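You operate a simulated robot arm through the tools that you are given. There is no shell and no other tool.

The job below is to be done with a simulated two-armed robot. You get a single attempt, and the scene is never put back.

Task
Wipe up the spill on the sideboard top with the blue cloth there and put it back.

Only the result counts: the job must be done as asked and must still hold three seconds after the hand-in. Knocking over, shifting, dropping, spilling or breaking anything else fails it. Flat cloth is picked up by pressing the open fingertips on it (5 to 10 N) and closing them slowly along it; thin cloth reads only 2 to 8 mm in the jaws.

Robot
Two 6-joint arms with three-finger grippers on one trunk, on a base that moves. Base frame: it is fixed to the floor where the robot stands at the start and does not move with it; the origin is under the middle of the robot, x ahead of it, y to its left, z up; the surface under the hand at the start is at about z = 0.8. Lengths are in m, angles in rad, forces in N, time in s.
The left shoulder is at the start at [0.04, 0.147, 1.37], the right one opposite. With the tool pointing down near the work surface each hand reaches from about 0.3 to 0.52 m from the robot's upright axis, wherever it stands, measured 20 degrees to its own side. Payload 2.69 kg a hand.
Tool frame (each hand has its own): the origin (TCP) lies between the finger pads and is the grasp point; the fingertips stand 0.029 m ahead of it; z points along the fingers, y is the line along which they close. The gripper opens to 0.12 m; its body begins 0.078 m behind the TCP.
Orientation is that of the tool frame in the base frame, as [roll, pitch, yaw] about the fixed x, y, z axes, in that order (R = Rz(yaw) Ry(pitch) Rx(roll)). With the fingers straight down and closing along the base's y, the tool's x points along the base's -x, its y along +y and its z along -z.

Tools
- The arms move only by the tool jog_arm. It takes "left_commands", "right_commands" or both (then of equal length, played together; a hand with none holds still); each is a list of rows, each a list of 7 numbers: the shift along the tool's x, y, z in m, then the turn, a rotation vector about the tool's x, y, z in rad, then the finger opening in m, from 0 to 0.12. In form: [[dx, dy, dz, ax, ay, az, gripper], ...]. A call has 1 to 20 rows; each row is the pose to reach, as a shift and turn from the pose commanded when the call began, along the tool's axes at that moment. Each row takes 0.2 s and may step no farther than 0.05 m and 0.15 rad from the row before; otherwise, or with a gripper value out of range, the whole call is refused. Where a pose cannot be reached the arm comes as near as it can. A force on the tool above 40 N (or 10 N above the force at the start of the call, whichever is more), or a blocked arm, ends the call early, and 0.2 s more pass. The fingers move at their own pace (about 0.0961 m/s each) and stop on an object; they squeeze with about 25 N. The grip force told is the motor's: it shows also when the fingers shut on nothing. Time passes only in rows, and 0.2 s behind the last, so rows that repeat a pose let the fingers close. The reply holds the time, the measured pose of the TCP, the force on the tool along the base axes, the opening and the grip force, in the units named above and with some noise, with the torque about the TCP (base axes, N m) and any sound that the robot's microphone picked up.
- Cameras (640 x 400 px; columns grow to the right, rows downward): "scene" is now at [0.0899, 0.0143, 1.5678]; the picture's right is [0.21, -0.98, 0.00], its down [-0.82, -0.18, -0.54] and it looks along [0.53, 0.11, -0.84] (base axes); focal length 294 px, centre (320, 200). "left" rides on the left gripper at [0.063, 0, -0.104] in its tool frame; the picture's right is [0.00, 1.00, 0.00], its down [-0.83, 0.00, -0.56] and it looks along [-0.56, 0.00, 0.83] (tool axes); focal length 275 px, centre (320, 200). "right" rides on the right gripper at [0.063, 0, -0.104] in its tool frame; the picture's right is [0.01, 1.00, 0.00], its down [-0.83, 0.00, -0.56] and it looks along [-0.56, 0.00, 0.83] (tool axes); focal length 275 px, centre (320, 200). There is no depth. A picture from a camera that has moved, and an enlarged one, comes with that camera's place and axes in the base frame and with its lens.
- get_image(camera): a new picture of that camera. It takes no simulated time.
- raise_lower(by): moves the trunk up (or, below 0, down) by that many m; the arms and the scene camera ride with it, the base frame stays. It gives what a move gives, with no picture.
- base_move(legs): drives the robot by 1 to 6 legs, each [ahead, turn to the left] in m and rad, along the robot's own axes; the way and the turn of a leg run together, so that a leg with both is an arc; at most 1.5 m and 3.142 rad a leg. The arms and the cameras ride along, it lands a little off, and it stops where it bumps. It gives what a move gives.
- pan_tilt(pan, tilt): turns the head with the scene camera to pan (to the left, within 1.501 rad either way) and tilt (down, from -0.506 to 1.204), counted from straight ahead of the robot. It gives what a move gives.
- inspect(camera, box): a new picture of the part [left, top, right, bottom] of that camera's present view, enlarged. It takes no simulated time.
- job_done(): hands the job in; it is judged then, once.

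Places have to be worked out from the pictures, the camera data and where the tool is seen. Open the grippers and draw the arms clear of the work before you hand the job in, unless the task says otherwise.

The tools are called after ">>>" by a JSON object that holds its "api" and its "payload". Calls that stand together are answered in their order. jog_arm: Moves the arms, as the interface text tells. Its arguments: {"type":"object","properties":{"left_commands":{"type":"array","items":{"type":"array","items":{"type":"number"}}},"right_commands":{"type":"array","items":{"type":"array","items":{"type":"number"}}}},"required":[]} The other tools are called the same way: raise_lower (by) moves the trunk up or down; base_move (legs) drives the base; pan_tilt (pan, tilt) turns the head that bears the scene camera; get_image (camera) takes a picture; inspect (camera, box) takes an enlarged picture of a part of a camera's view; job_done () hands the job in.

At the start:

```text
clock: 0.0
left_position: [0.4772, 0.2569, 1.0228]
left_tcp_rot: [3.141, -0.001, -3.141]
left_contact_force: [0.5, -1.0, -0.3]
left_wrist_torque: [-0.01, 0.02, 0.0]
left_opening: 0.1198
left_grip_force: 0.0
right_position: [0.5086, -0.1946, 1.0241]
right_tcp_rot: [-3.141, 0.001, -3.141]
right_contact_force: [0.4, 0.1, 0.2]
right_wrist_torque: [0.03, 0.0, 0.01]
right_opening: 0.1202
right_grip_force: 0.2
trunk travel left (down, up): [-0.497, 0.0]
robot x, y, heading: [0.0011, 0.0014, -0.005]
head pan, tilt (commanded): [0.213, 1.004]
```

scene: 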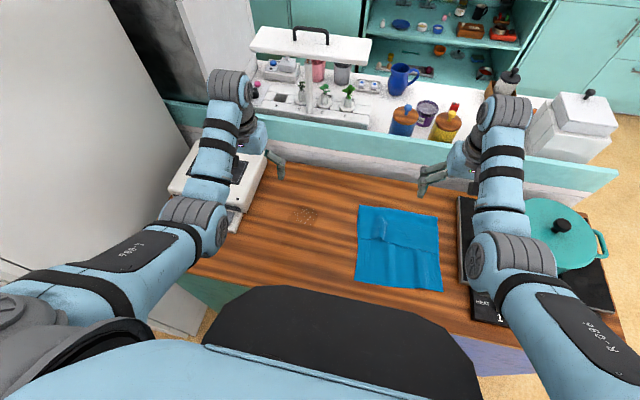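
right: 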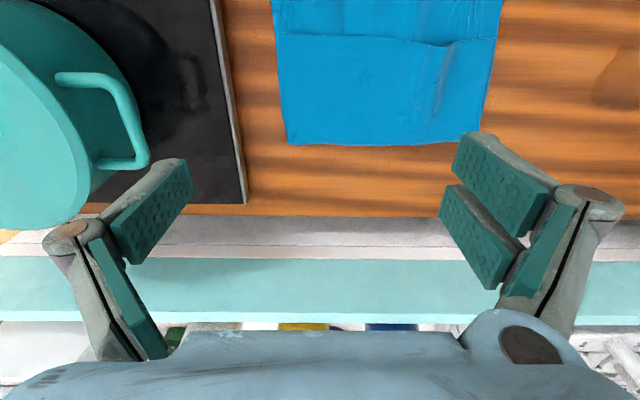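
left: 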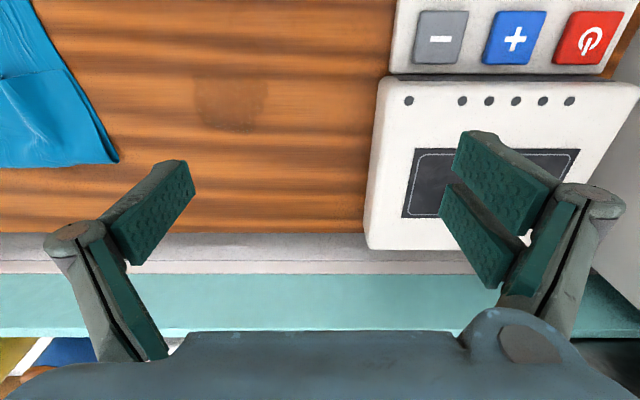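

I'll look closely at the spill and the cloth before moving: the dark spot seems to be near (0.51, 0.156), the cloth near (0.45, -0.07).

>>> {"api": "inspect", "payload": {"camera": "scene", "box": [240, 160, 480, 310]}}

>>> {"api": "inspect", "payload": {"camera": "left", "box": [0, 0, 400, 250]}}

>>> {"api": "inspect", "payload": {"camera": "right", "box": [200, 0, 640, 275]}}

```text
2.67 times, centred on (360, 235) of scene
camera zoom: at [0.0899, 0.0143, 1.5678], right [0.21, -0.98, 0.0], down [-0.82, -0.18, -0.54], along [0.53, 0.11, -0.84], focal length 783 px, centre (213, 107)
```

zoom: 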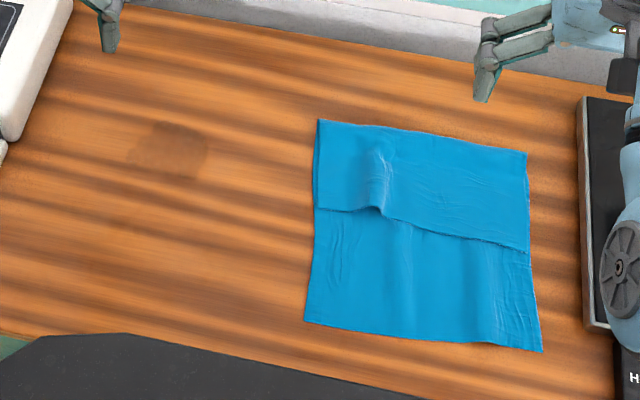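

```text
1.60 times, centred on (200, 125) of left
camera zoom: at [0.4148, 0.2582, 1.1287], right [0.0, 1.0, 0.0], down [0.83, 0.0, 0.56], along [0.56, 0.0, -0.83], focal length 440 px, centre (512, 320)
```

zoom: 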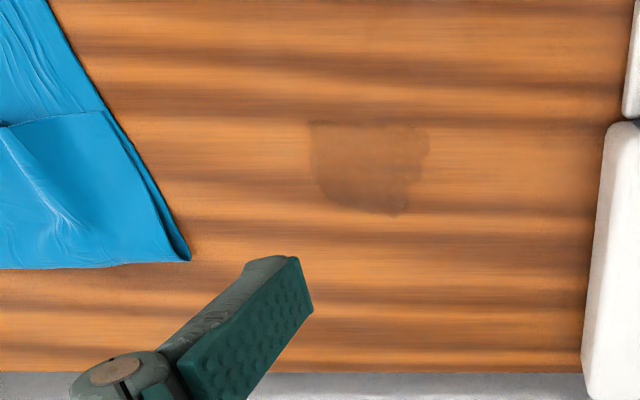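

```text
1.45 times, centred on (420, 138) of right
camera zoom: at [0.4443, -0.1952, 1.1286], right [-0.01, 1.0, 0.0], down [0.83, 0.01, 0.56], along [0.56, 0.0, -0.83], focal length 400 px, centre (174, 291)
```

zoom: 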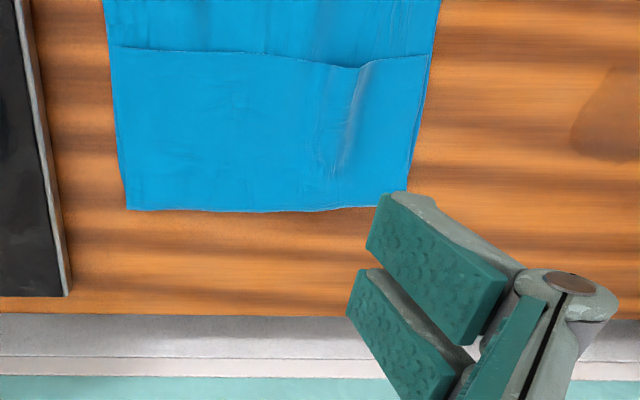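

The spill is about x 0.47–0.54, y 0.11–0.20, and the cloth, with its far third folded back, lies about x 0.35–0.58, y -0.25 to -0.01. I'll turn the head to check the clearance around the right arm and pot and on the left side.

>>> {"api": "pan_tilt", "payload": {"pan": -0.5, "tilt": 0.95}}

>>> {"api": "get_image", "payload": {"camera": "scene"}}

>>> {"api": "pan_tilt", "payload": {"pan": 0.6, "tilt": 0.95}}

>>> {"api": "get_image", "payload": {"camera": "scene"}}

>>> {"api": "pan_tilt", "payload": {"pan": 0.0, "tilt": 1.204}}

>>> {"api": "get_image", "payload": {"camera": "scene"}}

```text
clock: 1.1
left_position: [0.478, 0.2568, 1.0229]
left_tcp_rot: [3.141, 0.0, -3.139]
left_contact_force: [-1.2, 0.7, 0.3]
left_wrist_torque: [0.0, -0.01, 0.01]
left_opening: 0.1201
left_grip_force: 0.0
right_position: [0.509, -0.195, 1.0228]
right_tcp_rot: [-3.141, 0.001, -3.139]
right_contact_force: [0.2, 0.3, -0.5]
right_wrist_torque: [0.0, -0.02, 0.0]
right_opening: 0.1199
right_grip_force: 0.0
trunk travel left (down, up): [-0.497, 0.0]
robot x, y, heading: [-0.0004, 0.001, 0.001]
head pan, tilt (commanded): [-0.499, 0.949]
```

```text
taken
camera scene: at [0.0858, -0.0351, 1.5717], right [-0.48, -0.88, 0.0], down [-0.71, 0.39, -0.58], along [0.51, -0.28, -0.81], focal length 294 px, centre (320, 200)
```

scene: 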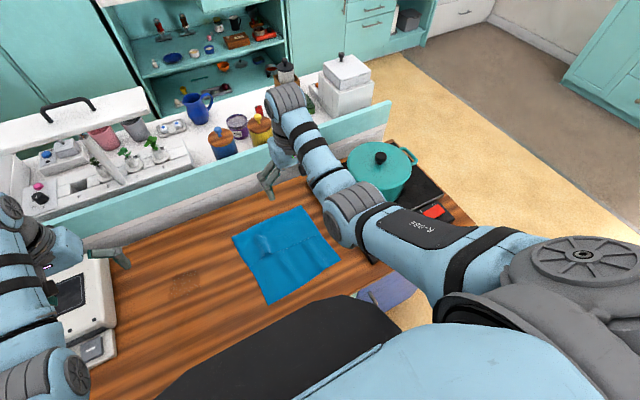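

```text
clock: 2.4
left_position: [0.4791, 0.2591, 1.0221]
left_tcp_rot: [3.141, 0.0, -3.14]
left_contact_force: [0.4, 0.8, 0.2]
left_wrist_torque: [-0.03, 0.01, 0.0]
left_opening: 0.1201
left_grip_force: 0.0
right_position: [0.5077, -0.195, 1.0248]
right_tcp_rot: [3.141, 0.0, -3.14]
right_contact_force: [0.1, -0.1, -0.8]
right_wrist_torque: [-0.01, 0.03, -0.03]
right_opening: 0.12
right_grip_force: 0.1
trunk travel left (down, up): [-0.497, 0.0]
robot x, y, heading: [0.0041, -0.0017, -0.004]
head pan, tilt (commanded): [0.6, 0.949]
```

```text
taken
camera scene: at [0.082, 0.0407, 1.5717], right [0.56, -0.83, 0.0], down [-0.67, -0.46, -0.58], along [0.48, 0.33, -0.81], focal length 294 px, centre (320, 200)
```

scene: 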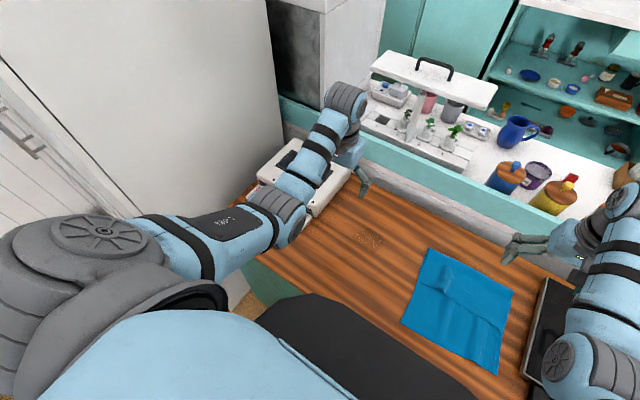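

```text
clock: 3.4
left_position: [0.4781, 0.257, 1.0243]
left_tcp_rot: [-3.141, 0.0, -3.14]
left_contact_force: [-1.7, -0.2, 0.7]
left_wrist_torque: [0.01, -0.05, -0.02]
left_opening: 0.1202
left_grip_force: 0.2
right_position: [0.5082, -0.1937, 1.0244]
right_tcp_rot: [3.14, 0.0, -3.139]
right_contact_force: [0.5, 0.4, -0.3]
right_wrist_torque: [-0.01, -0.03, 0.06]
right_opening: 0.1202
right_grip_force: 0.0
trunk travel left (down, up): [-0.497, 0.0]
robot x, y, heading: [0.0024, 0.0002, -0.002]
head pan, tilt (commanded): [0.0, 1.201]
```

```text
taken
camera scene: at [0.0779, -0.0003, 1.5555], right [0.0, -1.0, 0.0], down [-0.93, 0.0, -0.36], along [0.36, 0.0, -0.93], focal length 294 px, centre (320, 200)
```

scene: 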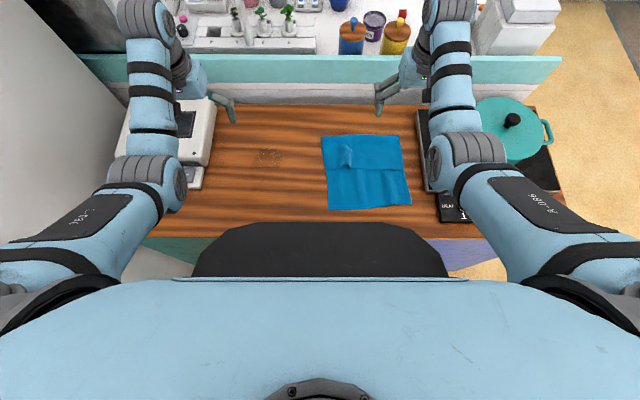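

Nothing crowds the arms at the moment. I want to know whether the black front part of the robot would clear the sideboard edge if I lower the trunk for more reach, so I'll zoom on it and on the cloth from this viewpoint.

>>> {"api": "inspect", "payload": {"camera": "scene", "box": [140, 180, 480, 300]}}

>>> {"api": "inspect", "payload": {"camera": "scene", "box": [220, 110, 440, 230]}}

```text
1.88 times, centred on (310, 240) of scene
camera zoom: at [0.0779, -0.0003, 1.5555], right [0.0, -1.0, 0.0], down [-0.93, 0.0, -0.36], along [0.36, 0.0, -0.93], focal length 553 px, centre (339, 125)
```

zoom: 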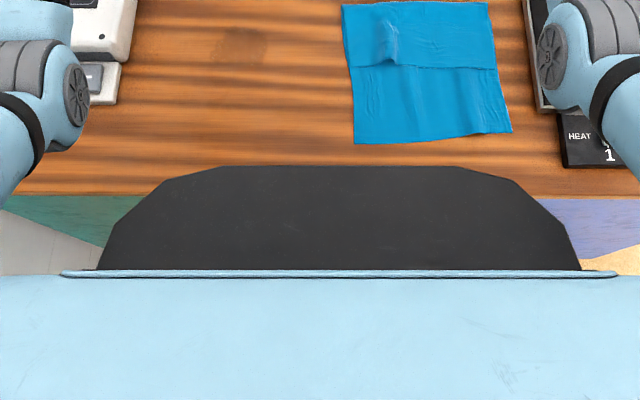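

```text
2.91 times, centred on (330, 170) of scene
camera zoom: at [0.0779, -0.0003, 1.5555], right [0.0, -1.0, 0.0], down [-0.93, 0.0, -0.36], along [0.36, 0.0, -0.93], focal length 855 px, centre (291, 287)
```

zoom: 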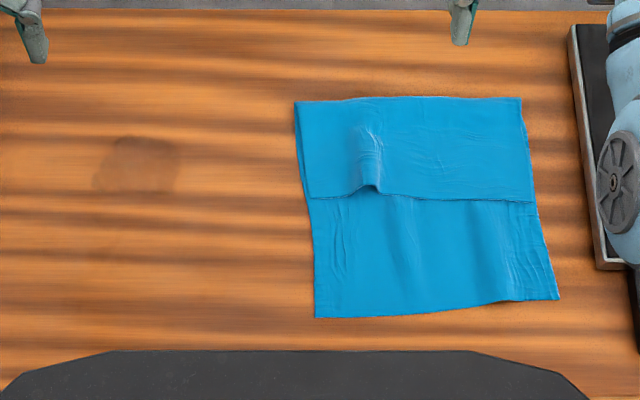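

The sideboard's near edge is at about x 0.27, and the black part may overhang it, so I'll first test the reach without lowering the trunk. I'll lift the right hand up and out of the way and bring the left hand above the cloth's left part at about (0.468, -0.055), partly closed.

>>> {"api": "jog_arm", "payload": {"left_commands": [[0, -0.02, 0, 0, 0, 0, 0.1], [0, -0.06, 0, 0, 0, 0, 0.06], [0, -0.105, 0, 0, 0, 0, 0.06], [0.003, -0.15, 0.01, 0, 0, 0, 0.06], [0.005, -0.195, 0.02, 0, 0, 0, 0.06], [0.008, -0.24, 0.03, 0, 0, 0, 0.06], [0.01, -0.28, 0.045, 0, 0, 0, 0.06], [0.01, -0.312, 0.06, 0, 0, 0, 0.06], [0.01, -0.312, 0.06, 0, 0, 0, 0.06]], "right_commands": [[0, 0, -0.04, 0, 0, 0, 0.12], [0, -0.02, -0.08, 0, 0, 0, 0.12], [0, -0.05, -0.1, 0, 0, 0, 0.12], [0, -0.07, -0.1, 0, 0, 0, 0.12], [0, -0.07, -0.1, 0, 0, 0, 0.12], [0, -0.07, -0.1, 0, 0, 0, 0.12], [0, -0.07, -0.1, 0, 0, 0, 0.12], [0, -0.07, -0.1, 0, 0, 0, 0.12], [0, -0.07, -0.1, 0, 0, 0, 0.12]]}}

>>> {"api": "get_image", "payload": {"camera": "left"}}

>>> {"api": "get_image", "payload": {"camera": "scene"}}

```text
clock: 5.4
left_position: [0.4914, -0.0011, 0.9631]
left_tcp_rot: [-3.138, 0.001, -3.139]
left_contact_force: [-0.8, -0.3, 0.1]
left_wrist_torque: [0.03, -0.03, -0.02]
left_opening: 0.06
left_grip_force: 0.1
left hand out of reach, approached as far as the arm can: row 6, 7, 8, 9
right_position: [0.5363, -0.2685, 1.1129]
right_tcp_rot: [-3.14, 0.001, -3.14]
right_contact_force: [0.2, 0.7, 0.4]
right_wrist_torque: [0.01, 0.03, 0.01]
right_opening: 0.12
right_grip_force: 0.0
right hand out of reach, approached as far as the arm can: row 1, 2, 3, 4, 5, 6, 7, 8, 9
trunk travel left (down, up): [-0.497, 0.0]
robot x, y, heading: [0.0009, -0.0007, 0.005]
head pan, tilt (commanded): [0.0, 1.201]
```

```text
taken
camera left: at [0.429, 0.0003, 1.0689], right [0.0, 1.0, 0.0], down [0.83, 0.0, 0.56], along [0.56, 0.0, -0.83], focal length 275 px, centre (320, 200)
```

left: 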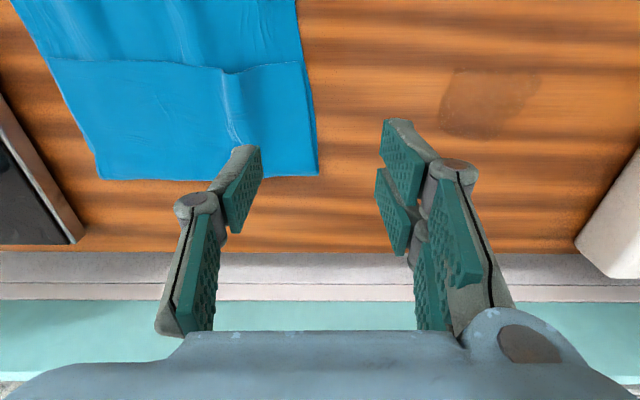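

```text
taken
camera scene: at [0.0774, 0.001, 1.5555], right [0.0, -1.0, 0.0], down [-0.93, 0.0, -0.36], along [0.36, 0.0, -0.93], focal length 294 px, centre (320, 200)
```

scene: 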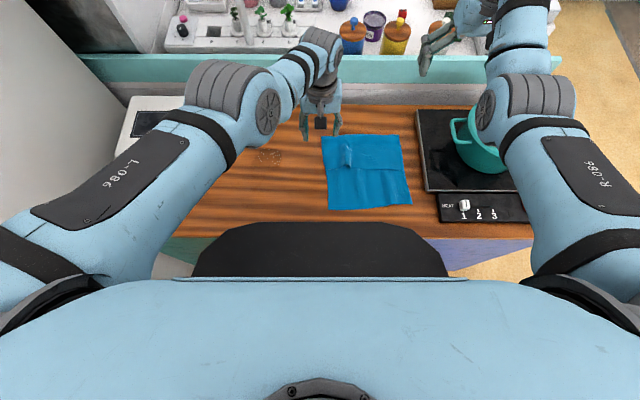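

The left hand's limit is cross-body (it stopped at y≈0), not far reach, so turning the base right by about 0.3 rad will bring both the cloth and the spill into the left hand's good range. I'll first tuck the right hand inward so it stays clear of the pot when the robot turns.

>>> {"api": "jog_arm", "payload": {"left_commands": [[0, 0.03, 0, 0, 0, 0, 0.06], [0, 0.06, 0, 0, 0, 0, 0.06], [0, 0.08, 0, 0, 0, 0, 0.06], [0, 0.08, 0, 0, 0, 0, 0.06]], "right_commands": [[0, 0.04, 0.02, 0, 0, 0, 0.12], [0, 0.08, 0.04, 0, 0, 0, 0.12], [0, 0.11, 0.07, 0, 0, 0, 0.12], [0, 0.11, 0.07, 0, 0, 0, 0.12]]}}

```text
clock: 6.4
left_position: [0.5157, 0.0725, 0.9512]
left_tcp_rot: [3.139, -0.001, -3.14]
left_contact_force: [-0.9, 0.1, -0.3]
left_wrist_torque: [0.0, 0.0, 0.0]
left_opening: 0.06
left_grip_force: 0.1
left hand out of reach, approached as far as the arm can: row 1, 2, 3, 4
right_position: [0.534, -0.1632, 1.0394]
right_tcp_rot: [3.141, 0.0, -3.139]
right_contact_force: [0.0, 0.4, 0.2]
right_wrist_torque: [0.02, 0.0, -0.05]
right_opening: 0.1198
right_grip_force: 0.2
trunk travel left (down, up): [-0.497, 0.0]
robot x, y, heading: [0.0024, -0.0004, -0.002]
head pan, tilt (commanded): [0.0, 1.201]
```

The left solution seems stuck at a joint limit (it drifted forward to x≈0.516), so I'll bring the left hand back toward its own side to free it before turning the base.

>>> {"api": "jog_arm", "payload": {"left_commands": [[0.0, 0.04, -0.01, 0, 0, 0, 0.06], [0.01, 0.08, -0.03, 0, 0, 0, 0.06], [0.02, 0.12, -0.04, 0, 0, 0, 0.06], [0.035, 0.15, -0.04, 0, 0, 0, 0.06], [0.035, 0.15, -0.04, 0, 0, 0, 0.06]]}}

>>> {"api": "get_image", "payload": {"camera": "scene"}}

```text
clock: 7.6
left_position: [0.5424, 0.2255, 0.97]
left_tcp_rot: [-3.14, 0.0, -3.141]
left_contact_force: [-0.5, -0.1, -0.7]
left_wrist_torque: [0.01, -0.02, -0.02]
left_opening: 0.0604
left_grip_force: 0.1
left hand out of reach, approached as far as the arm can: row 1, 2, 3, 4, 5
right_position: [0.5343, -0.1628, 1.0405]
right_tcp_rot: [3.141, -0.001, -3.141]
right_contact_force: [0.3, 0.6, 0.4]
right_wrist_torque: [0.03, -0.03, 0.01]
right_opening: 0.1198
right_grip_force: 0.0
trunk travel left (down, up): [-0.497, 0.0]
robot x, y, heading: [0.001, -0.0, -0.001]
head pan, tilt (commanded): [0.0, 1.201]
```

```text
taken
camera scene: at [0.078, -0.0001, 1.5555], right [0.0, -1.0, 0.0], down [-0.93, 0.0, -0.36], along [0.36, 0.0, -0.93], focal length 294 px, centre (320, 200)
```

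scene: 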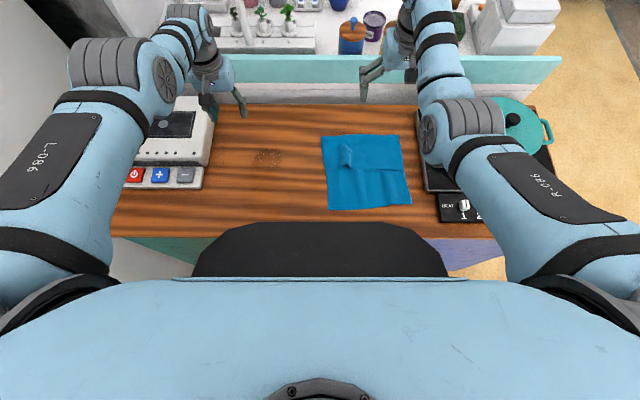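

The left arm's elbow has swung forward compared with the start, so I'll try moving the hand back toward its starting pose and somewhat lower to see whether the solution recovers.

>>> {"api": "jog_arm", "payload": {"left_commands": [[0.02, 0.01, 0.02, 0, 0, 0, 0.06], [0.04, 0.02, 0.03, 0, 0, 0, 0.06], [0.06, 0.03, 0.04, 0, 0, 0, 0.06], [0.08, 0.02, 0.05, 0, 0, 0, 0.06], [0.1, 0.0, 0.06, 0, 0, 0, 0.06], [0.1, 0.0, 0.06, 0, 0, 0, 0.06]]}}

>>> {"api": "get_image", "payload": {"camera": "scene"}}

```text
clock: 9.0
left_position: [0.5018, 0.2297, 0.8837]
left_tcp_rot: [3.14, 0.0, -3.139]
left_contact_force: [-0.5, 0.1, 0.8]
left_wrist_torque: [0.01, 0.0, -0.03]
left_opening: 0.0598
left_grip_force: 0.2
left hand out of reach, approached as far as the arm can: row 1, 2, 3, 4, 5, 6
right_position: [0.5359, -0.1611, 1.0405]
right_tcp_rot: [3.141, 0.0, -3.141]
right_contact_force: [0.6, 0.3, 1.0]
right_wrist_torque: [0.03, -0.03, 0.01]
right_opening: 0.1201
right_grip_force: 0.1
trunk travel left (down, up): [-0.497, 0.0]
robot x, y, heading: [-0.0035, -0.0033, -0.004]
head pan, tilt (commanded): [0.0, 1.201]
```

```text
taken
camera scene: at [0.0779, -0.0004, 1.5555], right [0.0, -1.0, 0.0], down [-0.93, 0.0, -0.36], along [0.36, 0.0, -0.93], focal length 294 px, centre (320, 200)
```

scene: 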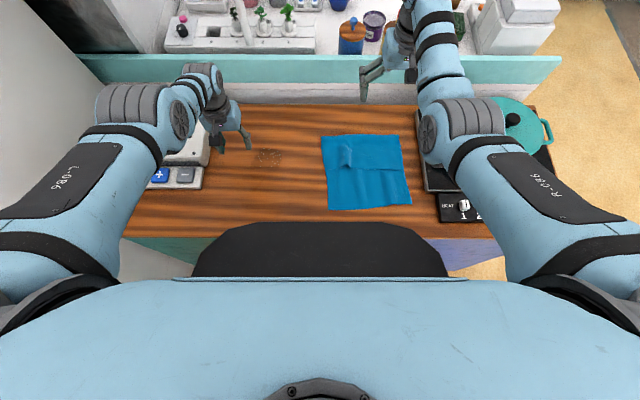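

Left arm looks to have passed the straight-elbow position and is held there. I'll stretch it outward over the table to straighten it and see if it then folds the right way, while checking that the right arm still responds normally.

>>> {"api": "jog_arm", "payload": {"left_commands": [[-0.02, -0.01, -0.01, 0, 0, 0, 0.06], [-0.05, -0.02, -0.02, 0, 0, 0, 0.06], [-0.08, -0.03, -0.03, 0, 0, 0, 0.06], [-0.08, -0.03, -0.03, 0, 0, 0, 0.06], [-0.05, -0.03, -0.03, 0, 0, 0, 0.06], [-0.01, -0.03, -0.03, 0, 0, 0, 0.06], [0.03, -0.03, -0.03, 0, 0, 0, 0.06], [0.04, -0.03, -0.03, 0, 0, 0, 0.06]], "right_commands": [[0.01, -0.01, 0.01, 0, 0, 0, 0.12], [0.026, -0.02, 0.016, 0, 0, 0, 0.12], [0.026, -0.032, 0.016, 0, 0, 0, 0.12], [0.026, -0.032, 0.016, 0, 0, 0, 0.12], [0.026, -0.032, 0.016, 0, 0, 0, 0.12], [0.026, -0.032, 0.016, 0, 0, 0, 0.12], [0.026, -0.032, 0.016, 0, 0, 0, 0.12], [0.026, -0.032, 0.016, 0, 0, 0, 0.12]]}}

>>> {"api": "get_image", "payload": {"camera": "scene"}}

```text
clock: 10.8
left_position: [0.5066, 0.1992, 0.8905]
left_tcp_rot: [3.141, 0.0, -3.139]
left_contact_force: [-0.1, 0.0, -0.1]
left_wrist_torque: [0.0, 0.01, -0.02]
left_opening: 0.0601
left_grip_force: 0.0
left hand out of reach, approached as far as the arm can: row 1, 2, 3, 4, 5, 6, 7, 8
right_position: [0.5097, -0.1939, 1.0251]
right_tcp_rot: [3.141, 0.0, -3.14]
right_contact_force: [0.6, -0.4, 0.3]
right_wrist_torque: [-0.02, 0.04, -0.01]
right_opening: 0.1198
right_grip_force: 0.0
trunk travel left (down, up): [-0.497, 0.0]
robot x, y, heading: [-0.0004, -0.0046, -0.001]
head pan, tilt (commanded): [0.0, 1.201]
```

```text
taken
camera scene: at [0.0779, -0.0003, 1.5555], right [0.0, -1.0, 0.0], down [-0.93, 0.0, -0.36], along [0.36, 0.0, -0.93], focal length 294 px, centre (320, 200)
```

scene: 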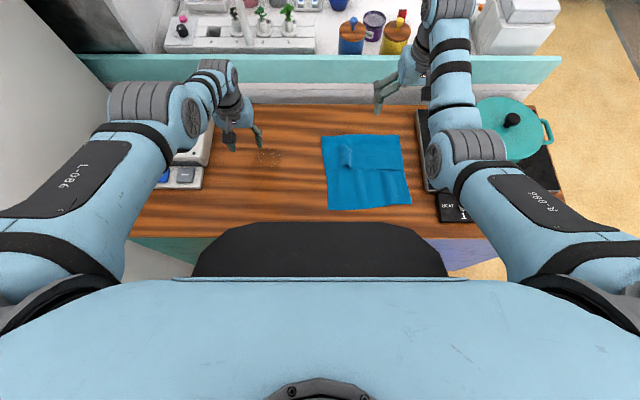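

The right arm behaves normally, but the left stays held at extension about 4 cm beyond its target. I'll hold the left position and turn the hand about its own axis in steps to see whether another yaw frees the joints.

>>> {"api": "jog_arm", "payload": {"left_commands": [[0.0, 0.0, 0, 0, 0, 0.15, 0.06], [0.0, 0.0, 0, 0, 0, 0.3, 0.06], [0.01, 0.0, 0, 0, 0, 0.45, 0.06], [0.02, 0.0, 0, 0, 0, 0.6, 0.06], [0.03, 0.0, 0, 0, 0, 0.6, 0.06]]}}

>>> {"api": "get_image", "payload": {"camera": "scene"}}

```text
clock: 12.0
left_position: [0.4992, 0.1971, 0.88]
left_tcp_rot: [-3.141, -0.001, 2.542]
left_contact_force: [0.1, 0.3, 0.3]
left_wrist_torque: [0.0, -0.02, 0.0]
left_opening: 0.0601
left_grip_force: 0.0
left hand out of reach, approached as far as the arm can: row 3, 4, 5
right_position: [0.5091, -0.1944, 1.0243]
right_tcp_rot: [-3.141, -0.001, -3.14]
right_contact_force: [-0.1, 0.4, 0.9]
right_wrist_torque: [0.01, 0.0, 0.02]
right_opening: 0.1198
right_grip_force: 0.1
trunk travel left (down, up): [-0.497, 0.0]
robot x, y, heading: [0.0015, -0.0037, 0.003]
head pan, tilt (commanded): [0.0, 1.201]
```

```text
taken
camera scene: at [0.0779, -0.0004, 1.5555], right [0.0, -1.0, 0.0], down [-0.93, 0.0, -0.36], along [0.36, 0.0, -0.93], focal length 294 px, centre (320, 200)
```

scene: 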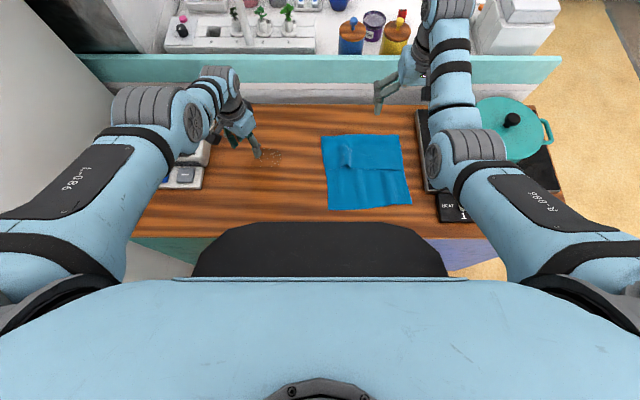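

Turning only moved the last wrist joint, so the elbow is sitting at its straight limit. Lifting the hand should flex the elbow the right way, so I'll raise the left hand about 0.12 m while turning the yaw back, ending slightly inward.

>>> {"api": "jog_arm", "payload": {"left_commands": [[-0.008, 0.006, -0.03, 0, 0, -0.15, 0.06], [-0.015, 0.011, -0.06, 0, 0, -0.3, 0.06], [-0.018, 0.013, -0.09, 0, 0, -0.45, 0.06], [-0.018, 0.013, -0.12, 0, 0, -0.6, 0.06], [-0.009, 0.006, -0.12, 0, 0, -0.6, 0.06], [0.005, 0.006, -0.12, 0, 0, -0.6, 0.06], [0.015, 0.006, -0.12, 0, 0, -0.6, 0.06]]}}

>>> {"api": "get_image", "payload": {"camera": "scene"}}

```text
clock: 13.6
left_position: [0.5467, 0.2027, 0.9842]
left_tcp_rot: [3.14, 0.0, -3.14]
left_contact_force: [0.0, 0.5, 0.8]
left_wrist_torque: [0.03, -0.01, -0.02]
left_opening: 0.06
left_grip_force: 0.0
left hand out of reach, approached as far as the arm can: row 1, 2, 3, 4, 5, 6, 7
right_position: [0.5122, -0.1934, 1.026]
right_tcp_rot: [-3.141, 0.001, -3.138]
right_contact_force: [0.5, 0.4, 0.2]
right_wrist_torque: [0.02, -0.01, -0.01]
right_opening: 0.1201
right_grip_force: 0.0
trunk travel left (down, up): [-0.497, 0.0]
robot x, y, heading: [-0.0005, 0.0002, 0.001]
head pan, tilt (commanded): [0.0, 1.201]
```

```text
taken
camera scene: at [0.0779, -0.0001, 1.5555], right [0.0, -1.0, 0.0], down [-0.93, 0.0, -0.36], along [0.36, 0.0, -0.93], focal length 294 px, centre (320, 200)
```

scene: 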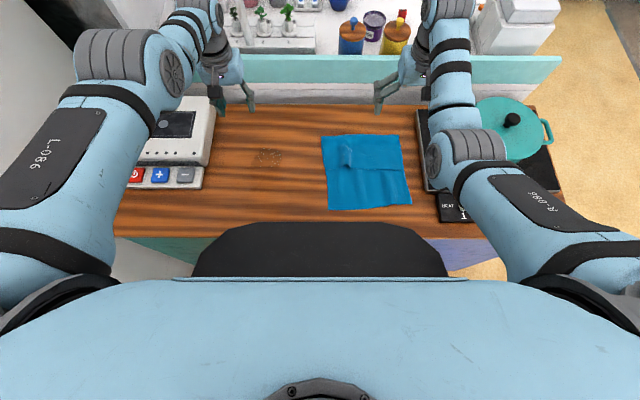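

The left arm keeps a constant shoulder-to-wrist distance of about 0.536, so the elbow is bent slightly the wrong way. I'll stretch it fully out and sweep upward at full stretch so that it flexes through straight, then bring it in and down.

>>> {"api": "jog_arm", "payload": {"left_commands": [[-0.04, 0, 0, 0, 0, 0, 0.06], [-0.05, 0, -0.02, 0, 0, 0, 0.06], [-0.06, 0, -0.05, 0, 0, 0, 0.06], [-0.06, 0, -0.09, 0, 0, 0, 0.06], [-0.06, 0, -0.12, 0, 0, 0, 0.06], [-0.04, 0, -0.14, 0, 0, 0, 0.06], [-0.02, 0, -0.14, 0, 0, 0, 0.06], [0, 0, -0.13, 0, 0, 0, 0.06], [0.02, 0, -0.11, 0, 0, 0, 0.06], [0.02, 0, -0.07, 0, 0, 0, 0.06], [0.03, 0, -0.04, 0, 0, 0, 0.06]]}}

>>> {"api": "get_image", "payload": {"camera": "scene"}}

```text
clock: 16.0
left_position: [0.5553, 0.2012, 1.0145]
left_tcp_rot: [-3.141, -0.002, -3.138]
left_contact_force: [-0.7, 0.0, 0.2]
left_wrist_torque: [-0.01, -0.01, 0.0]
left_opening: 0.06
left_grip_force: 0.1
left hand out of reach, approached as far as the arm can: row 1, 2, 3, 4, 5, 6, 7, 8, 9, 10, 11
right_position: [0.5101, -0.1936, 1.0251]
right_tcp_rot: [3.141, -0.001, -3.141]
right_contact_force: [-0.2, 0.5, 0.2]
right_wrist_torque: [0.03, 0.02, 0.01]
right_opening: 0.12
right_grip_force: 0.2
trunk travel left (down, up): [-0.497, 0.0]
robot x, y, heading: [0.0007, -0.005, -0.004]
head pan, tilt (commanded): [0.0, 1.201]
```

```text
taken
camera scene: at [0.0783, 0.0, 1.5554], right [0.0, -1.0, 0.0], down [-0.93, 0.0, -0.36], along [0.36, 0.0, -0.93], focal length 294 px, centre (320, 200)
```

scene: 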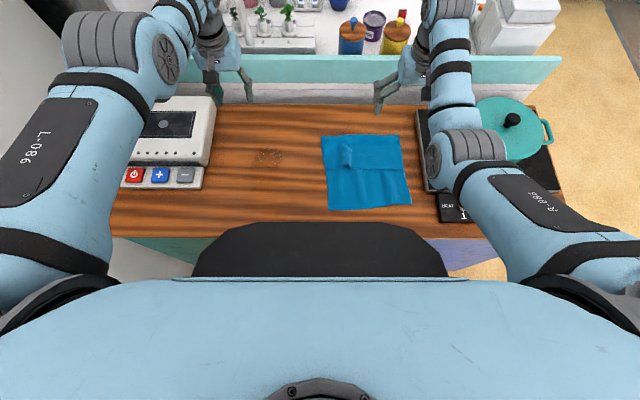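

It is still held at the inner limit of the wrong branch. I'll now end a call fully stretched to read the true straight length, then decide how to fold it back.

>>> {"api": "jog_arm", "payload": {"left_commands": [[-0.03, 0, 0.03, 0, 0, 0, 0.06], [-0.05, 0, 0.05, 0, 0, 0, 0.06], [-0.06, 0, 0.05, 0, 0, 0, 0.06], [-0.06, 0, 0.03, 0, 0, 0, 0.06], [-0.06, 0, 0.0, 0, 0, 0, 0.06], [-0.06, 0, 0.0, 0, 0, 0, 0.06]]}}

>>> {"api": "get_image", "payload": {"camera": "scene"}}

```text
clock: 17.4
left_position: [0.5602, 0.2027, 1.0212]
left_tcp_rot: [-3.141, 0.0, -3.14]
left_contact_force: [1.0, -0.6, 0.1]
left_wrist_torque: [0.01, 0.01, 0.0]
left_opening: 0.0601
left_grip_force: 0.1
left hand out of reach, approached as far as the arm can: row 1, 2, 3, 4, 5, 6
right_position: [0.5102, -0.194, 1.0247]
right_tcp_rot: [-3.141, 0.001, -3.139]
right_contact_force: [-0.3, 0.6, 0.4]
right_wrist_torque: [0.0, -0.01, -0.01]
right_opening: 0.1199
right_grip_force: 0.1
trunk travel left (down, up): [-0.497, 0.0]
robot x, y, heading: [0.0014, -0.0017, 0.001]
head pan, tilt (commanded): [0.0, 1.201]
```

```text
taken
camera scene: at [0.0779, -0.0003, 1.5555], right [0.0, -1.0, 0.0], down [-0.93, 0.0, -0.36], along [0.36, 0.0, -0.93], focal length 294 px, centre (320, 200)
```

scene: 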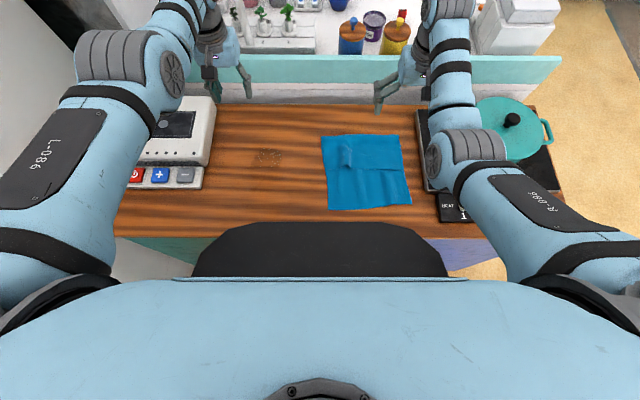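

At full stretch the shoulder-to-wrist distance reads 0.54, so the elbow is now about straight. From here I'll raise the hand straight up, which should flex the elbow downward, before coming inward.

>>> {"api": "jog_arm", "payload": {"left_commands": [[0, 0, -0.03, 0, 0, 0, 0.06], [0, 0, -0.06, 0, 0, 0, 0.06], [0, 0, -0.09, 0, 0, 0, 0.06], [0.005, 0, -0.11, 0, 0, 0, 0.06], [0.01, 0, -0.11, 0, 0, 0, 0.06], [0.01, 0, -0.11, 0, 0, 0, 0.06]]}}

>>> {"api": "get_image", "payload": {"camera": "scene"}}

```text
clock: 18.8
left_position: [0.5734, 0.2053, 1.127]
left_tcp_rot: [-3.141, 0.001, -3.14]
left_contact_force: [-0.9, -0.3, 0.0]
left_wrist_torque: [-0.05, -0.01, 0.02]
left_opening: 0.0602
left_grip_force: 0.0
left hand out of reach, approached as far as the arm can: row 1, 2, 3, 4, 5, 6
right_position: [0.5108, -0.1935, 1.0253]
right_tcp_rot: [3.14, 0.001, -3.14]
right_contact_force: [0.1, -0.5, 0.0]
right_wrist_torque: [-0.03, 0.01, 0.0]
right_opening: 0.12
right_grip_force: 0.0
trunk travel left (down, up): [-0.497, 0.0]
robot x, y, heading: [0.0013, -0.0006, -0.0]
head pan, tilt (commanded): [0.0, 1.201]
```

```text
taken
camera scene: at [0.0781, -0.0004, 1.5555], right [0.0, -1.0, 0.0], down [-0.93, 0.0, -0.36], along [0.36, 0.0, -0.93], focal length 294 px, centre (320, 200)
```

scene: 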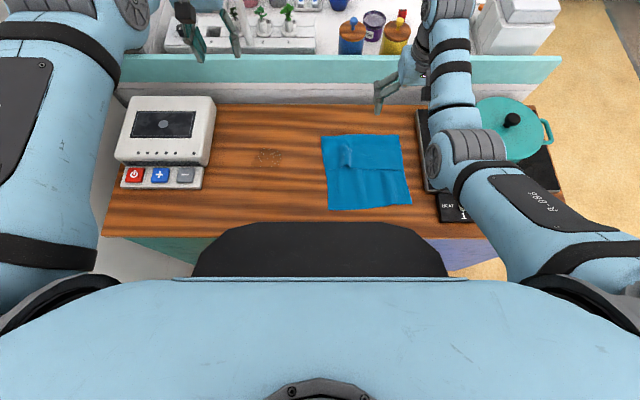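

The arm is straight and roughly horizontal now. Tilting the fingers forward while the wrist comes back should flex the elbow downward, so I'll lower along the arc, then tilt in steps with the fingertip point held at about x 0.55.

>>> {"api": "jog_arm", "payload": {"left_commands": [[0.0, 0, 0.04, 0, 0, 0, 0.06], [0.01, 0, 0.08, 0, 0, 0, 0.06], [0.015, 0, 0.11, 0, -0.1, 0, 0.06], [0.015, 0, 0.12, 0, -0.22, 0, 0.06], [0.02, 0, 0.12, 0, -0.34, 0, 0.06], [0.02, 0, 0.12, 0, -0.46, 0, 0.06], [0.02, 0, 0.12, 0, -0.58, 0, 0.06], [0.02, 0, 0.12, 0, -0.58, 0, 0.06]]}}

>>> {"api": "get_image", "payload": {"camera": "scene"}}

```text
clock: 20.6
left_position: [0.6486, 0.2041, 0.9694]
left_tcp_rot: [-3.142, 0.581, -3.14]
left_contact_force: [-0.2, 0.3, -0.4]
left_wrist_torque: [0.03, -0.03, -0.01]
left_opening: 0.06
left_grip_force: 0.0
left hand out of reach, approached as far as the arm can: row 3, 4, 5, 6, 7, 8
right_position: [0.5107, -0.1939, 1.0245]
right_tcp_rot: [-3.14, -0.001, -3.14]
right_contact_force: [0.1, -0.2, 0.1]
right_wrist_torque: [0.01, 0.01, 0.03]
right_opening: 0.1199
right_grip_force: 0.2
trunk travel left (down, up): [-0.497, 0.0]
robot x, y, heading: [-0.0009, 0.0004, -0.001]
head pan, tilt (commanded): [0.0, 1.201]
```

```text
taken
camera scene: at [0.0779, -0.0004, 1.5555], right [0.0, -1.0, 0.0], down [-0.93, 0.0, -0.36], along [0.36, 0.0, -0.93], focal length 294 px, centre (320, 200)
```

scene: 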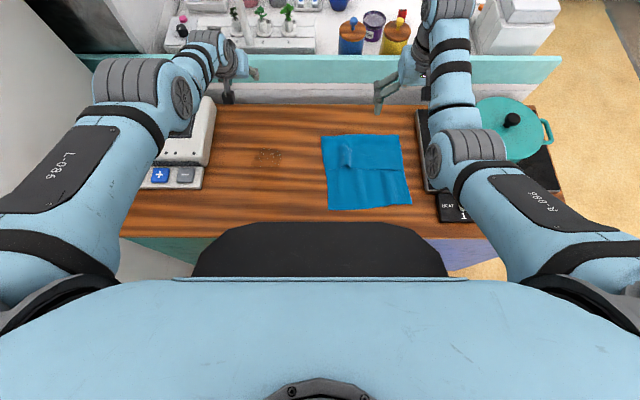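

The wrist distance is still 0.537 (straight). From the geometry, tilting forward while commanding slightly beyond reach should push the elbow through straight to the proper side, so I'll do that tilt at overstretch, well above the back ledge (top at z≈0.93), and then come inward.

>>> {"api": "jog_arm", "payload": {"left_commands": [[-0.0431, 0, -0.0084, 0, 0, 0, 0.06], [-0.0708, 0, -0.0141, 0, 0, 0, 0.06], [-0.1018, 0, -0.014, 0, -0.14, 0, 0.06], [-0.1336, 0, -0.0206, 0, -0.28, 0, 0.06], [-0.1644, 0, -0.0328, 0, -0.42, 0, 0.06], [-0.1871, 0, -0.0454, 0, -0.56, 0, 0.06], [-0.1703, 0, -0.0563, 0, -0.56, 0, 0.06], [-0.1453, 0, -0.0728, 0, -0.56, 0, 0.06], [-0.1202, 0, -0.0893, 0, -0.56, 0, 0.06], [-0.0896, 0, -0.0975, 0, -0.56, 0, 0.06]]}}

>>> {"api": "get_image", "payload": {"camera": "scene"}}

```text
clock: 22.8
left_position: [0.6688, 0.1998, 1.0993]
left_tcp_rot: [3.14, 1.139, -3.14]
left_contact_force: [0.0, 0.0, -0.8]
left_wrist_torque: [0.0, -0.03, -0.02]
left_opening: 0.0602
left_grip_force: 0.1
left hand out of reach, approached as far as the arm can: row 1, 2, 3, 4, 5, 6, 7
right_position: [0.5091, -0.1925, 1.026]
right_tcp_rot: [-3.141, 0.001, -3.138]
right_contact_force: [0.4, -0.1, 0.7]
right_wrist_torque: [0.0, 0.02, 0.01]
right_opening: 0.12
right_grip_force: 0.1
trunk travel left (down, up): [-0.497, 0.0]
robot x, y, heading: [-0.0001, -0.0015, -0.0]
head pan, tilt (commanded): [0.0, 1.201]
```

```text
taken
camera scene: at [0.0764, -0.0004, 1.5555], right [0.0, -1.0, 0.0], down [-0.93, 0.0, -0.36], along [0.36, 0.0, -0.93], focal length 294 px, centre (320, 200)
```

scene: 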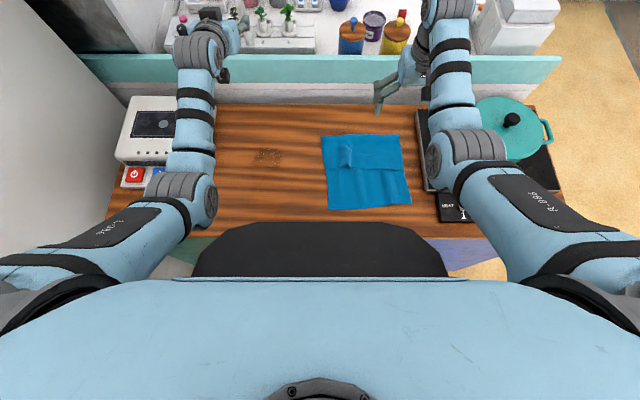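

The elbow is back on the proper (down) side and the last rows were reachable. Now I'll rotate the left tool back to pointing straight down, ending lower at about (0.48, 0.20, 0.90), where the wrist has more margin.

>>> {"api": "jog_arm", "payload": {"left_commands": [[0.0386, 0, 0.0028, 0, 0.1424, 0, 0.06], [0.0766, 0, 0.001, 0, 0.2848, 0, 0.06], [0.1133, 0, -0.0049, 0, 0.4272, 0, 0.06], [0.1482, 0, -0.0151, 0, 0.5696, 0, 0.06], [0.1807, 0, -0.0288, 0, 0.712, 0, 0.06], [0.2104, 0, -0.046, 0, 0.8544, 0, 0.06], [0.2367, 0, -0.066, 0, 0.9968, 0, 0.06], [0.2591, 0, -0.0885, 0, 1.139, 0, 0.06], [0.2591, 0, -0.0885, 0, 1.139, 0, 0.06]]}}

>>> {"api": "get_image", "payload": {"camera": "scene"}}

```text
clock: 24.8
left_position: [0.4812, 0.2013, 0.9001]
left_tcp_rot: [-3.14, 0.0, -3.139]
left_contact_force: [0.3, 1.3, 0.1]
left_wrist_torque: [0.02, 0.01, -0.01]
left_opening: 0.0599
left_grip_force: 0.0
right_position: [0.5089, -0.1939, 1.025]
right_tcp_rot: [-3.141, 0.0, -3.14]
right_contact_force: [-0.6, -0.1, 0.1]
right_wrist_torque: [0.01, 0.0, 0.04]
right_opening: 0.1196
right_grip_force: 0.0
trunk travel left (down, up): [-0.497, 0.0]
robot x, y, heading: [-0.0023, 0.0054, 0.001]
head pan, tilt (commanded): [0.0, 1.201]
```

```text
taken
camera scene: at [0.0778, -0.0004, 1.5555], right [0.0, -1.0, 0.0], down [-0.93, 0.0, -0.36], along [0.36, 0.0, -0.93], focal length 294 px, centre (320, 200)
```

scene: 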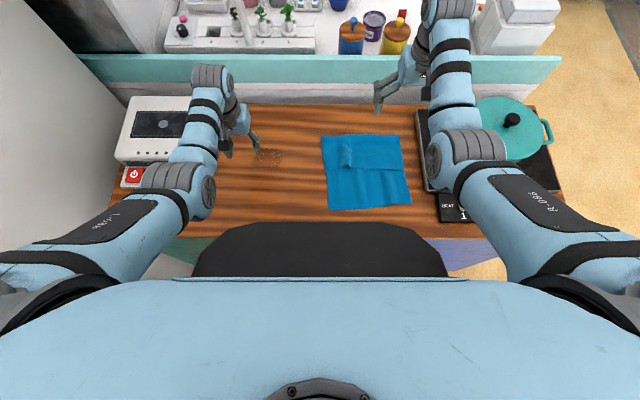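

The left arm is free again, with the tool straight down at (0.48, 0.20, 0.90). Before turning and lowering, I'll tuck the right hand inward to y≈-0.10 with its fingers nearly closed so it stays clear of the pot.

>>> {"api": "jog_arm", "payload": {"right_commands": [[0, 0.03, 0.005, 0, 0, 0, 0.08], [0, 0.06, 0.015, 0, 0, 0, 0.04], [0, 0.09, 0.025, 0, 0, 0, 0.03], [0, 0.09, 0.025, 0, 0, 0, 0.03]]}}

>>> {"api": "get_image", "payload": {"camera": "scene"}}

```text
clock: 25.8
left_position: [0.482, 0.2013, 0.901]
left_tcp_rot: [-3.142, 0.002, -3.141]
left_contact_force: [-0.2, 0.6, -0.2]
left_wrist_torque: [-0.01, -0.01, 0.0]
left_opening: 0.06
left_grip_force: 0.1
right_position: [0.5091, -0.1015, 1.0009]
right_tcp_rot: [3.141, 0.0, -3.139]
right_contact_force: [0.1, -0.2, -0.4]
right_wrist_torque: [0.0, -0.01, -0.04]
right_opening: 0.0301
right_grip_force: 0.0
trunk travel left (down, up): [-0.497, 0.0]
robot x, y, heading: [-0.0008, -0.0022, 0.0]
head pan, tilt (commanded): [0.0, 1.201]
```

```text
taken
camera scene: at [0.0779, -0.0008, 1.5555], right [0.0, -1.0, 0.0], down [-0.93, 0.0, -0.36], along [0.36, 0.0, -0.93], focal length 294 px, centre (320, 200)
```

scene: 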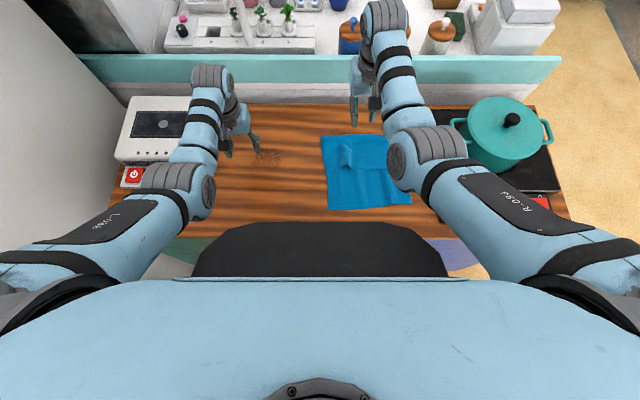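

The right hand is clear. Now a first small turn to the right of 0.15 rad, checking for any bump.

>>> {"api": "base_move", "payload": {"legs": [[0, -0.15]]}}

>>> {"api": "get_image", "payload": {"camera": "scene"}}

```text
clock: 26.8
left_position: [0.5069, 0.1294, 0.9003]
left_tcp_rot: [-3.14, 0.003, 2.993]
left_contact_force: [0.4, 0.5, 0.8]
left_wrist_torque: [0.0, 0.03, 0.01]
left_opening: 0.06
left_grip_force: 0.0
right_position: [0.4882, -0.1759, 1.001]
right_tcp_rot: [-3.139, 0.0, 2.993]
right_contact_force: [-0.3, -0.4, 0.0]
right_wrist_torque: [0.01, -0.01, 0.0]
right_opening: 0.0302
right_grip_force: 0.1
trunk travel left (down, up): [-0.497, 0.0]
robot x, y, heading: [0.0006, -0.0017, -0.152]
head pan, tilt (commanded): [0.0, 1.201]
```

```text
taken
camera scene: at [0.0772, -0.0086, 1.5555], right [-0.15, -0.99, 0.0], down [-0.92, 0.14, -0.36], along [0.36, -0.06, -0.93], focal length 294 px, centre (320, 200)
```

scene: 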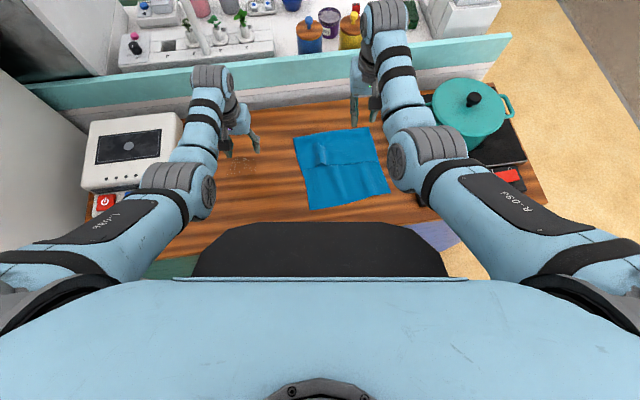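

The turn went smoothly without a bump. I'll turn another 0.14 rad.

>>> {"api": "base_move", "payload": {"legs": [[0, -0.14]]}}

>>> {"api": "get_image", "payload": {"camera": "scene"}}

```text
clock: 27.9
left_position: [0.5199, 0.0558, 0.9008]
left_tcp_rot: [3.142, 0.003, 2.853]
left_contact_force: [0.4, -0.1, -0.2]
left_wrist_torque: [-0.01, 0.02, -0.02]
left_opening: 0.0601
left_grip_force: 0.0
right_position: [0.4589, -0.2431, 1.0004]
right_tcp_rot: [-3.139, 0.0, 2.853]
right_contact_force: [-0.5, 0.4, -0.8]
right_wrist_torque: [-0.03, -0.03, 0.03]
right_opening: 0.03
right_grip_force: 0.1
trunk travel left (down, up): [-0.497, 0.0]
robot x, y, heading: [0.0026, 0.0016, -0.295]
head pan, tilt (commanded): [0.0, 1.201]
```

```text
taken
camera scene: at [0.0752, -0.0198, 1.5555], right [-0.29, -0.96, 0.0], down [-0.89, 0.27, -0.36], along [0.35, -0.11, -0.93], focal length 294 px, centre (320, 200)
```

scene: 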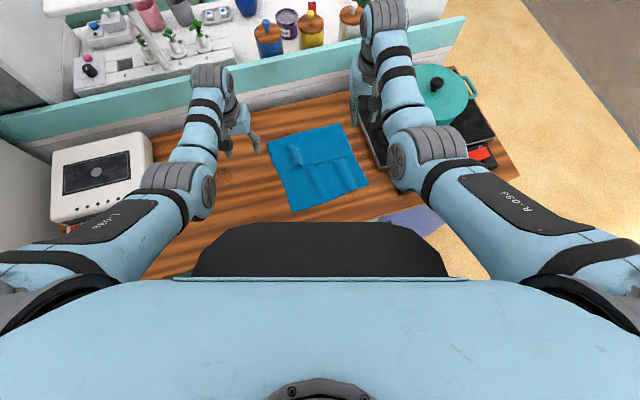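

Heading is now -0.295 and all clear. I'll lower the trunk 0.04 m first (left fingertips end about 3 cm above the table) to gain near-surface reach.

>>> {"api": "raise_lower", "payload": {"by": -0.04}}

>>> {"api": "jog_arm", "payload": {"left_commands": [[0, 0, -0.03, 0, 0, 0, 0.06], [0, 0, -0.06, 0, 0, 0, 0.06], [0, 0, -0.06, 0, 0, 0, 0.06]]}}

>>> {"api": "get_image", "payload": {"camera": "scene"}}

```text
clock: 28.7
left_position: [0.5186, 0.0541, 0.8616]
left_tcp_rot: [3.141, 0.001, 2.851]
left_contact_force: [-0.1, 0.2, -0.4]
left_wrist_torque: [0.0, 0.01, 0.0]
left_opening: 0.06
left_grip_force: 0.1
right_position: [0.4584, -0.2448, 0.9609]
right_tcp_rot: [-3.141, 0.0, 2.851]
right_contact_force: [-0.1, -0.5, -0.9]
right_wrist_torque: [-0.02, 0.01, -0.02]
right_opening: 0.0301
right_grip_force: 0.1
trunk travel left (down, up): [-0.457, 0.04]
robot x, y, heading: [0.004, -0.0006, -0.289]
head pan, tilt (commanded): [0.0, 1.201]
```

```text
clock: 29.5
left_position: [0.52, 0.0532, 0.9231]
left_tcp_rot: [-3.141, 0.001, 2.852]
left_contact_force: [1.4, 0.1, -0.1]
left_wrist_torque: [-0.04, -0.02, 0.0]
left_opening: 0.0596
left_grip_force: 0.0
right_position: [0.4585, -0.2448, 0.9614]
right_tcp_rot: [-3.14, 0.0, 2.85]
right_contact_force: [0.1, 0.6, -0.3]
right_wrist_torque: [0.0, -0.02, -0.01]
right_opening: 0.0301
right_grip_force: 0.1
trunk travel left (down, up): [-0.457, 0.04]
robot x, y, heading: [-0.002, 0.0, -0.3]
head pan, tilt (commanded): [0.0, 1.201]
```

```text
taken
camera scene: at [0.0745, -0.0224, 1.5167], right [-0.29, -0.96, 0.0], down [-0.89, 0.27, -0.36], along [0.35, -0.1, -0.93], focal length 294 px, centre (320, 200)
```

scene: 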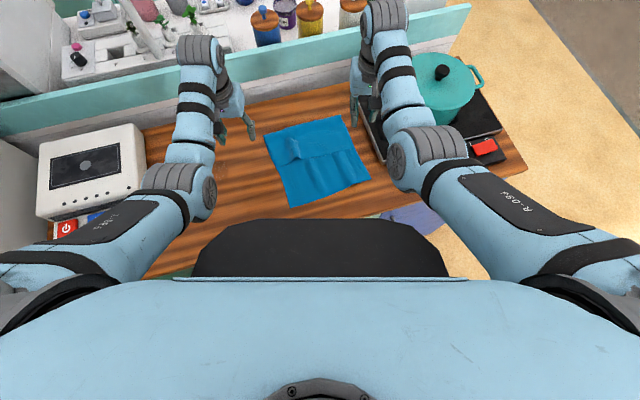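

The black front part stays put as the trunk goes down, so lowering is safe for the sideboard edge. I'll lower another 0.05 m, leaving the left fingertips about 4 cm above the table.

>>> {"api": "raise_lower", "payload": {"by": -0.05}}

>>> {"api": "get_image", "payload": {"camera": "left"}}

>>> {"api": "get_image", "payload": {"camera": "scene"}}

```text
clock: 30.4
left_position: [0.5196, 0.0542, 0.8727]
left_tcp_rot: [3.141, 0.001, 2.852]
left_contact_force: [0.1, 0.3, 0.6]
left_wrist_torque: [0.0, -0.01, 0.01]
left_opening: 0.06
left_grip_force: 0.0
right_position: [0.4575, -0.2431, 0.9116]
right_tcp_rot: [-3.14, -0.001, 2.852]
right_contact_force: [0.3, 0.2, 0.3]
right_wrist_torque: [-0.01, 0.03, 0.01]
right_opening: 0.0299
right_grip_force: 0.1
trunk travel left (down, up): [-0.407, 0.09]
robot x, y, heading: [0.0026, 0.0035, -0.295]
head pan, tilt (commanded): [0.0, 1.201]
```

```text
taken
camera left: at [0.4589, 0.0722, 0.9777], right [0.29, 0.96, 0.0], down [0.79, -0.24, 0.56], along [0.53, -0.16, -0.83], focal length 275 px, centre (320, 200)
```

left: 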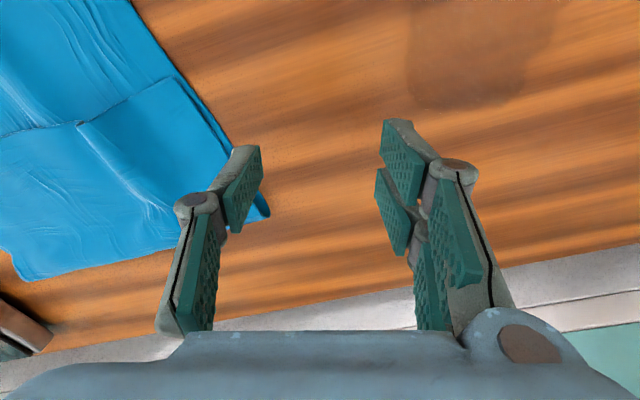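

```text
taken
camera scene: at [0.0744, -0.0222, 1.4658], right [-0.29, -0.96, 0.0], down [-0.89, 0.27, -0.36], along [0.35, -0.1, -0.93], focal length 294 px, centre (320, 200)
```

scene: 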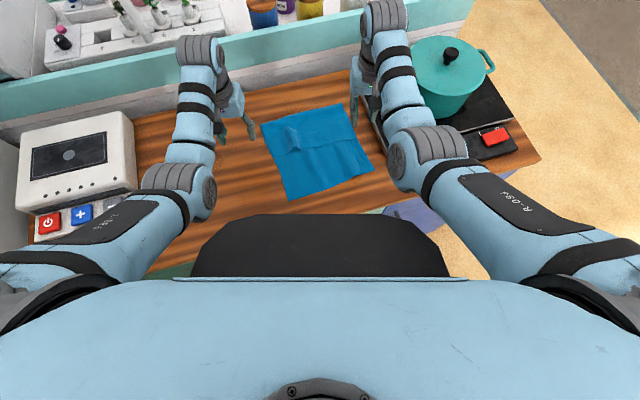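

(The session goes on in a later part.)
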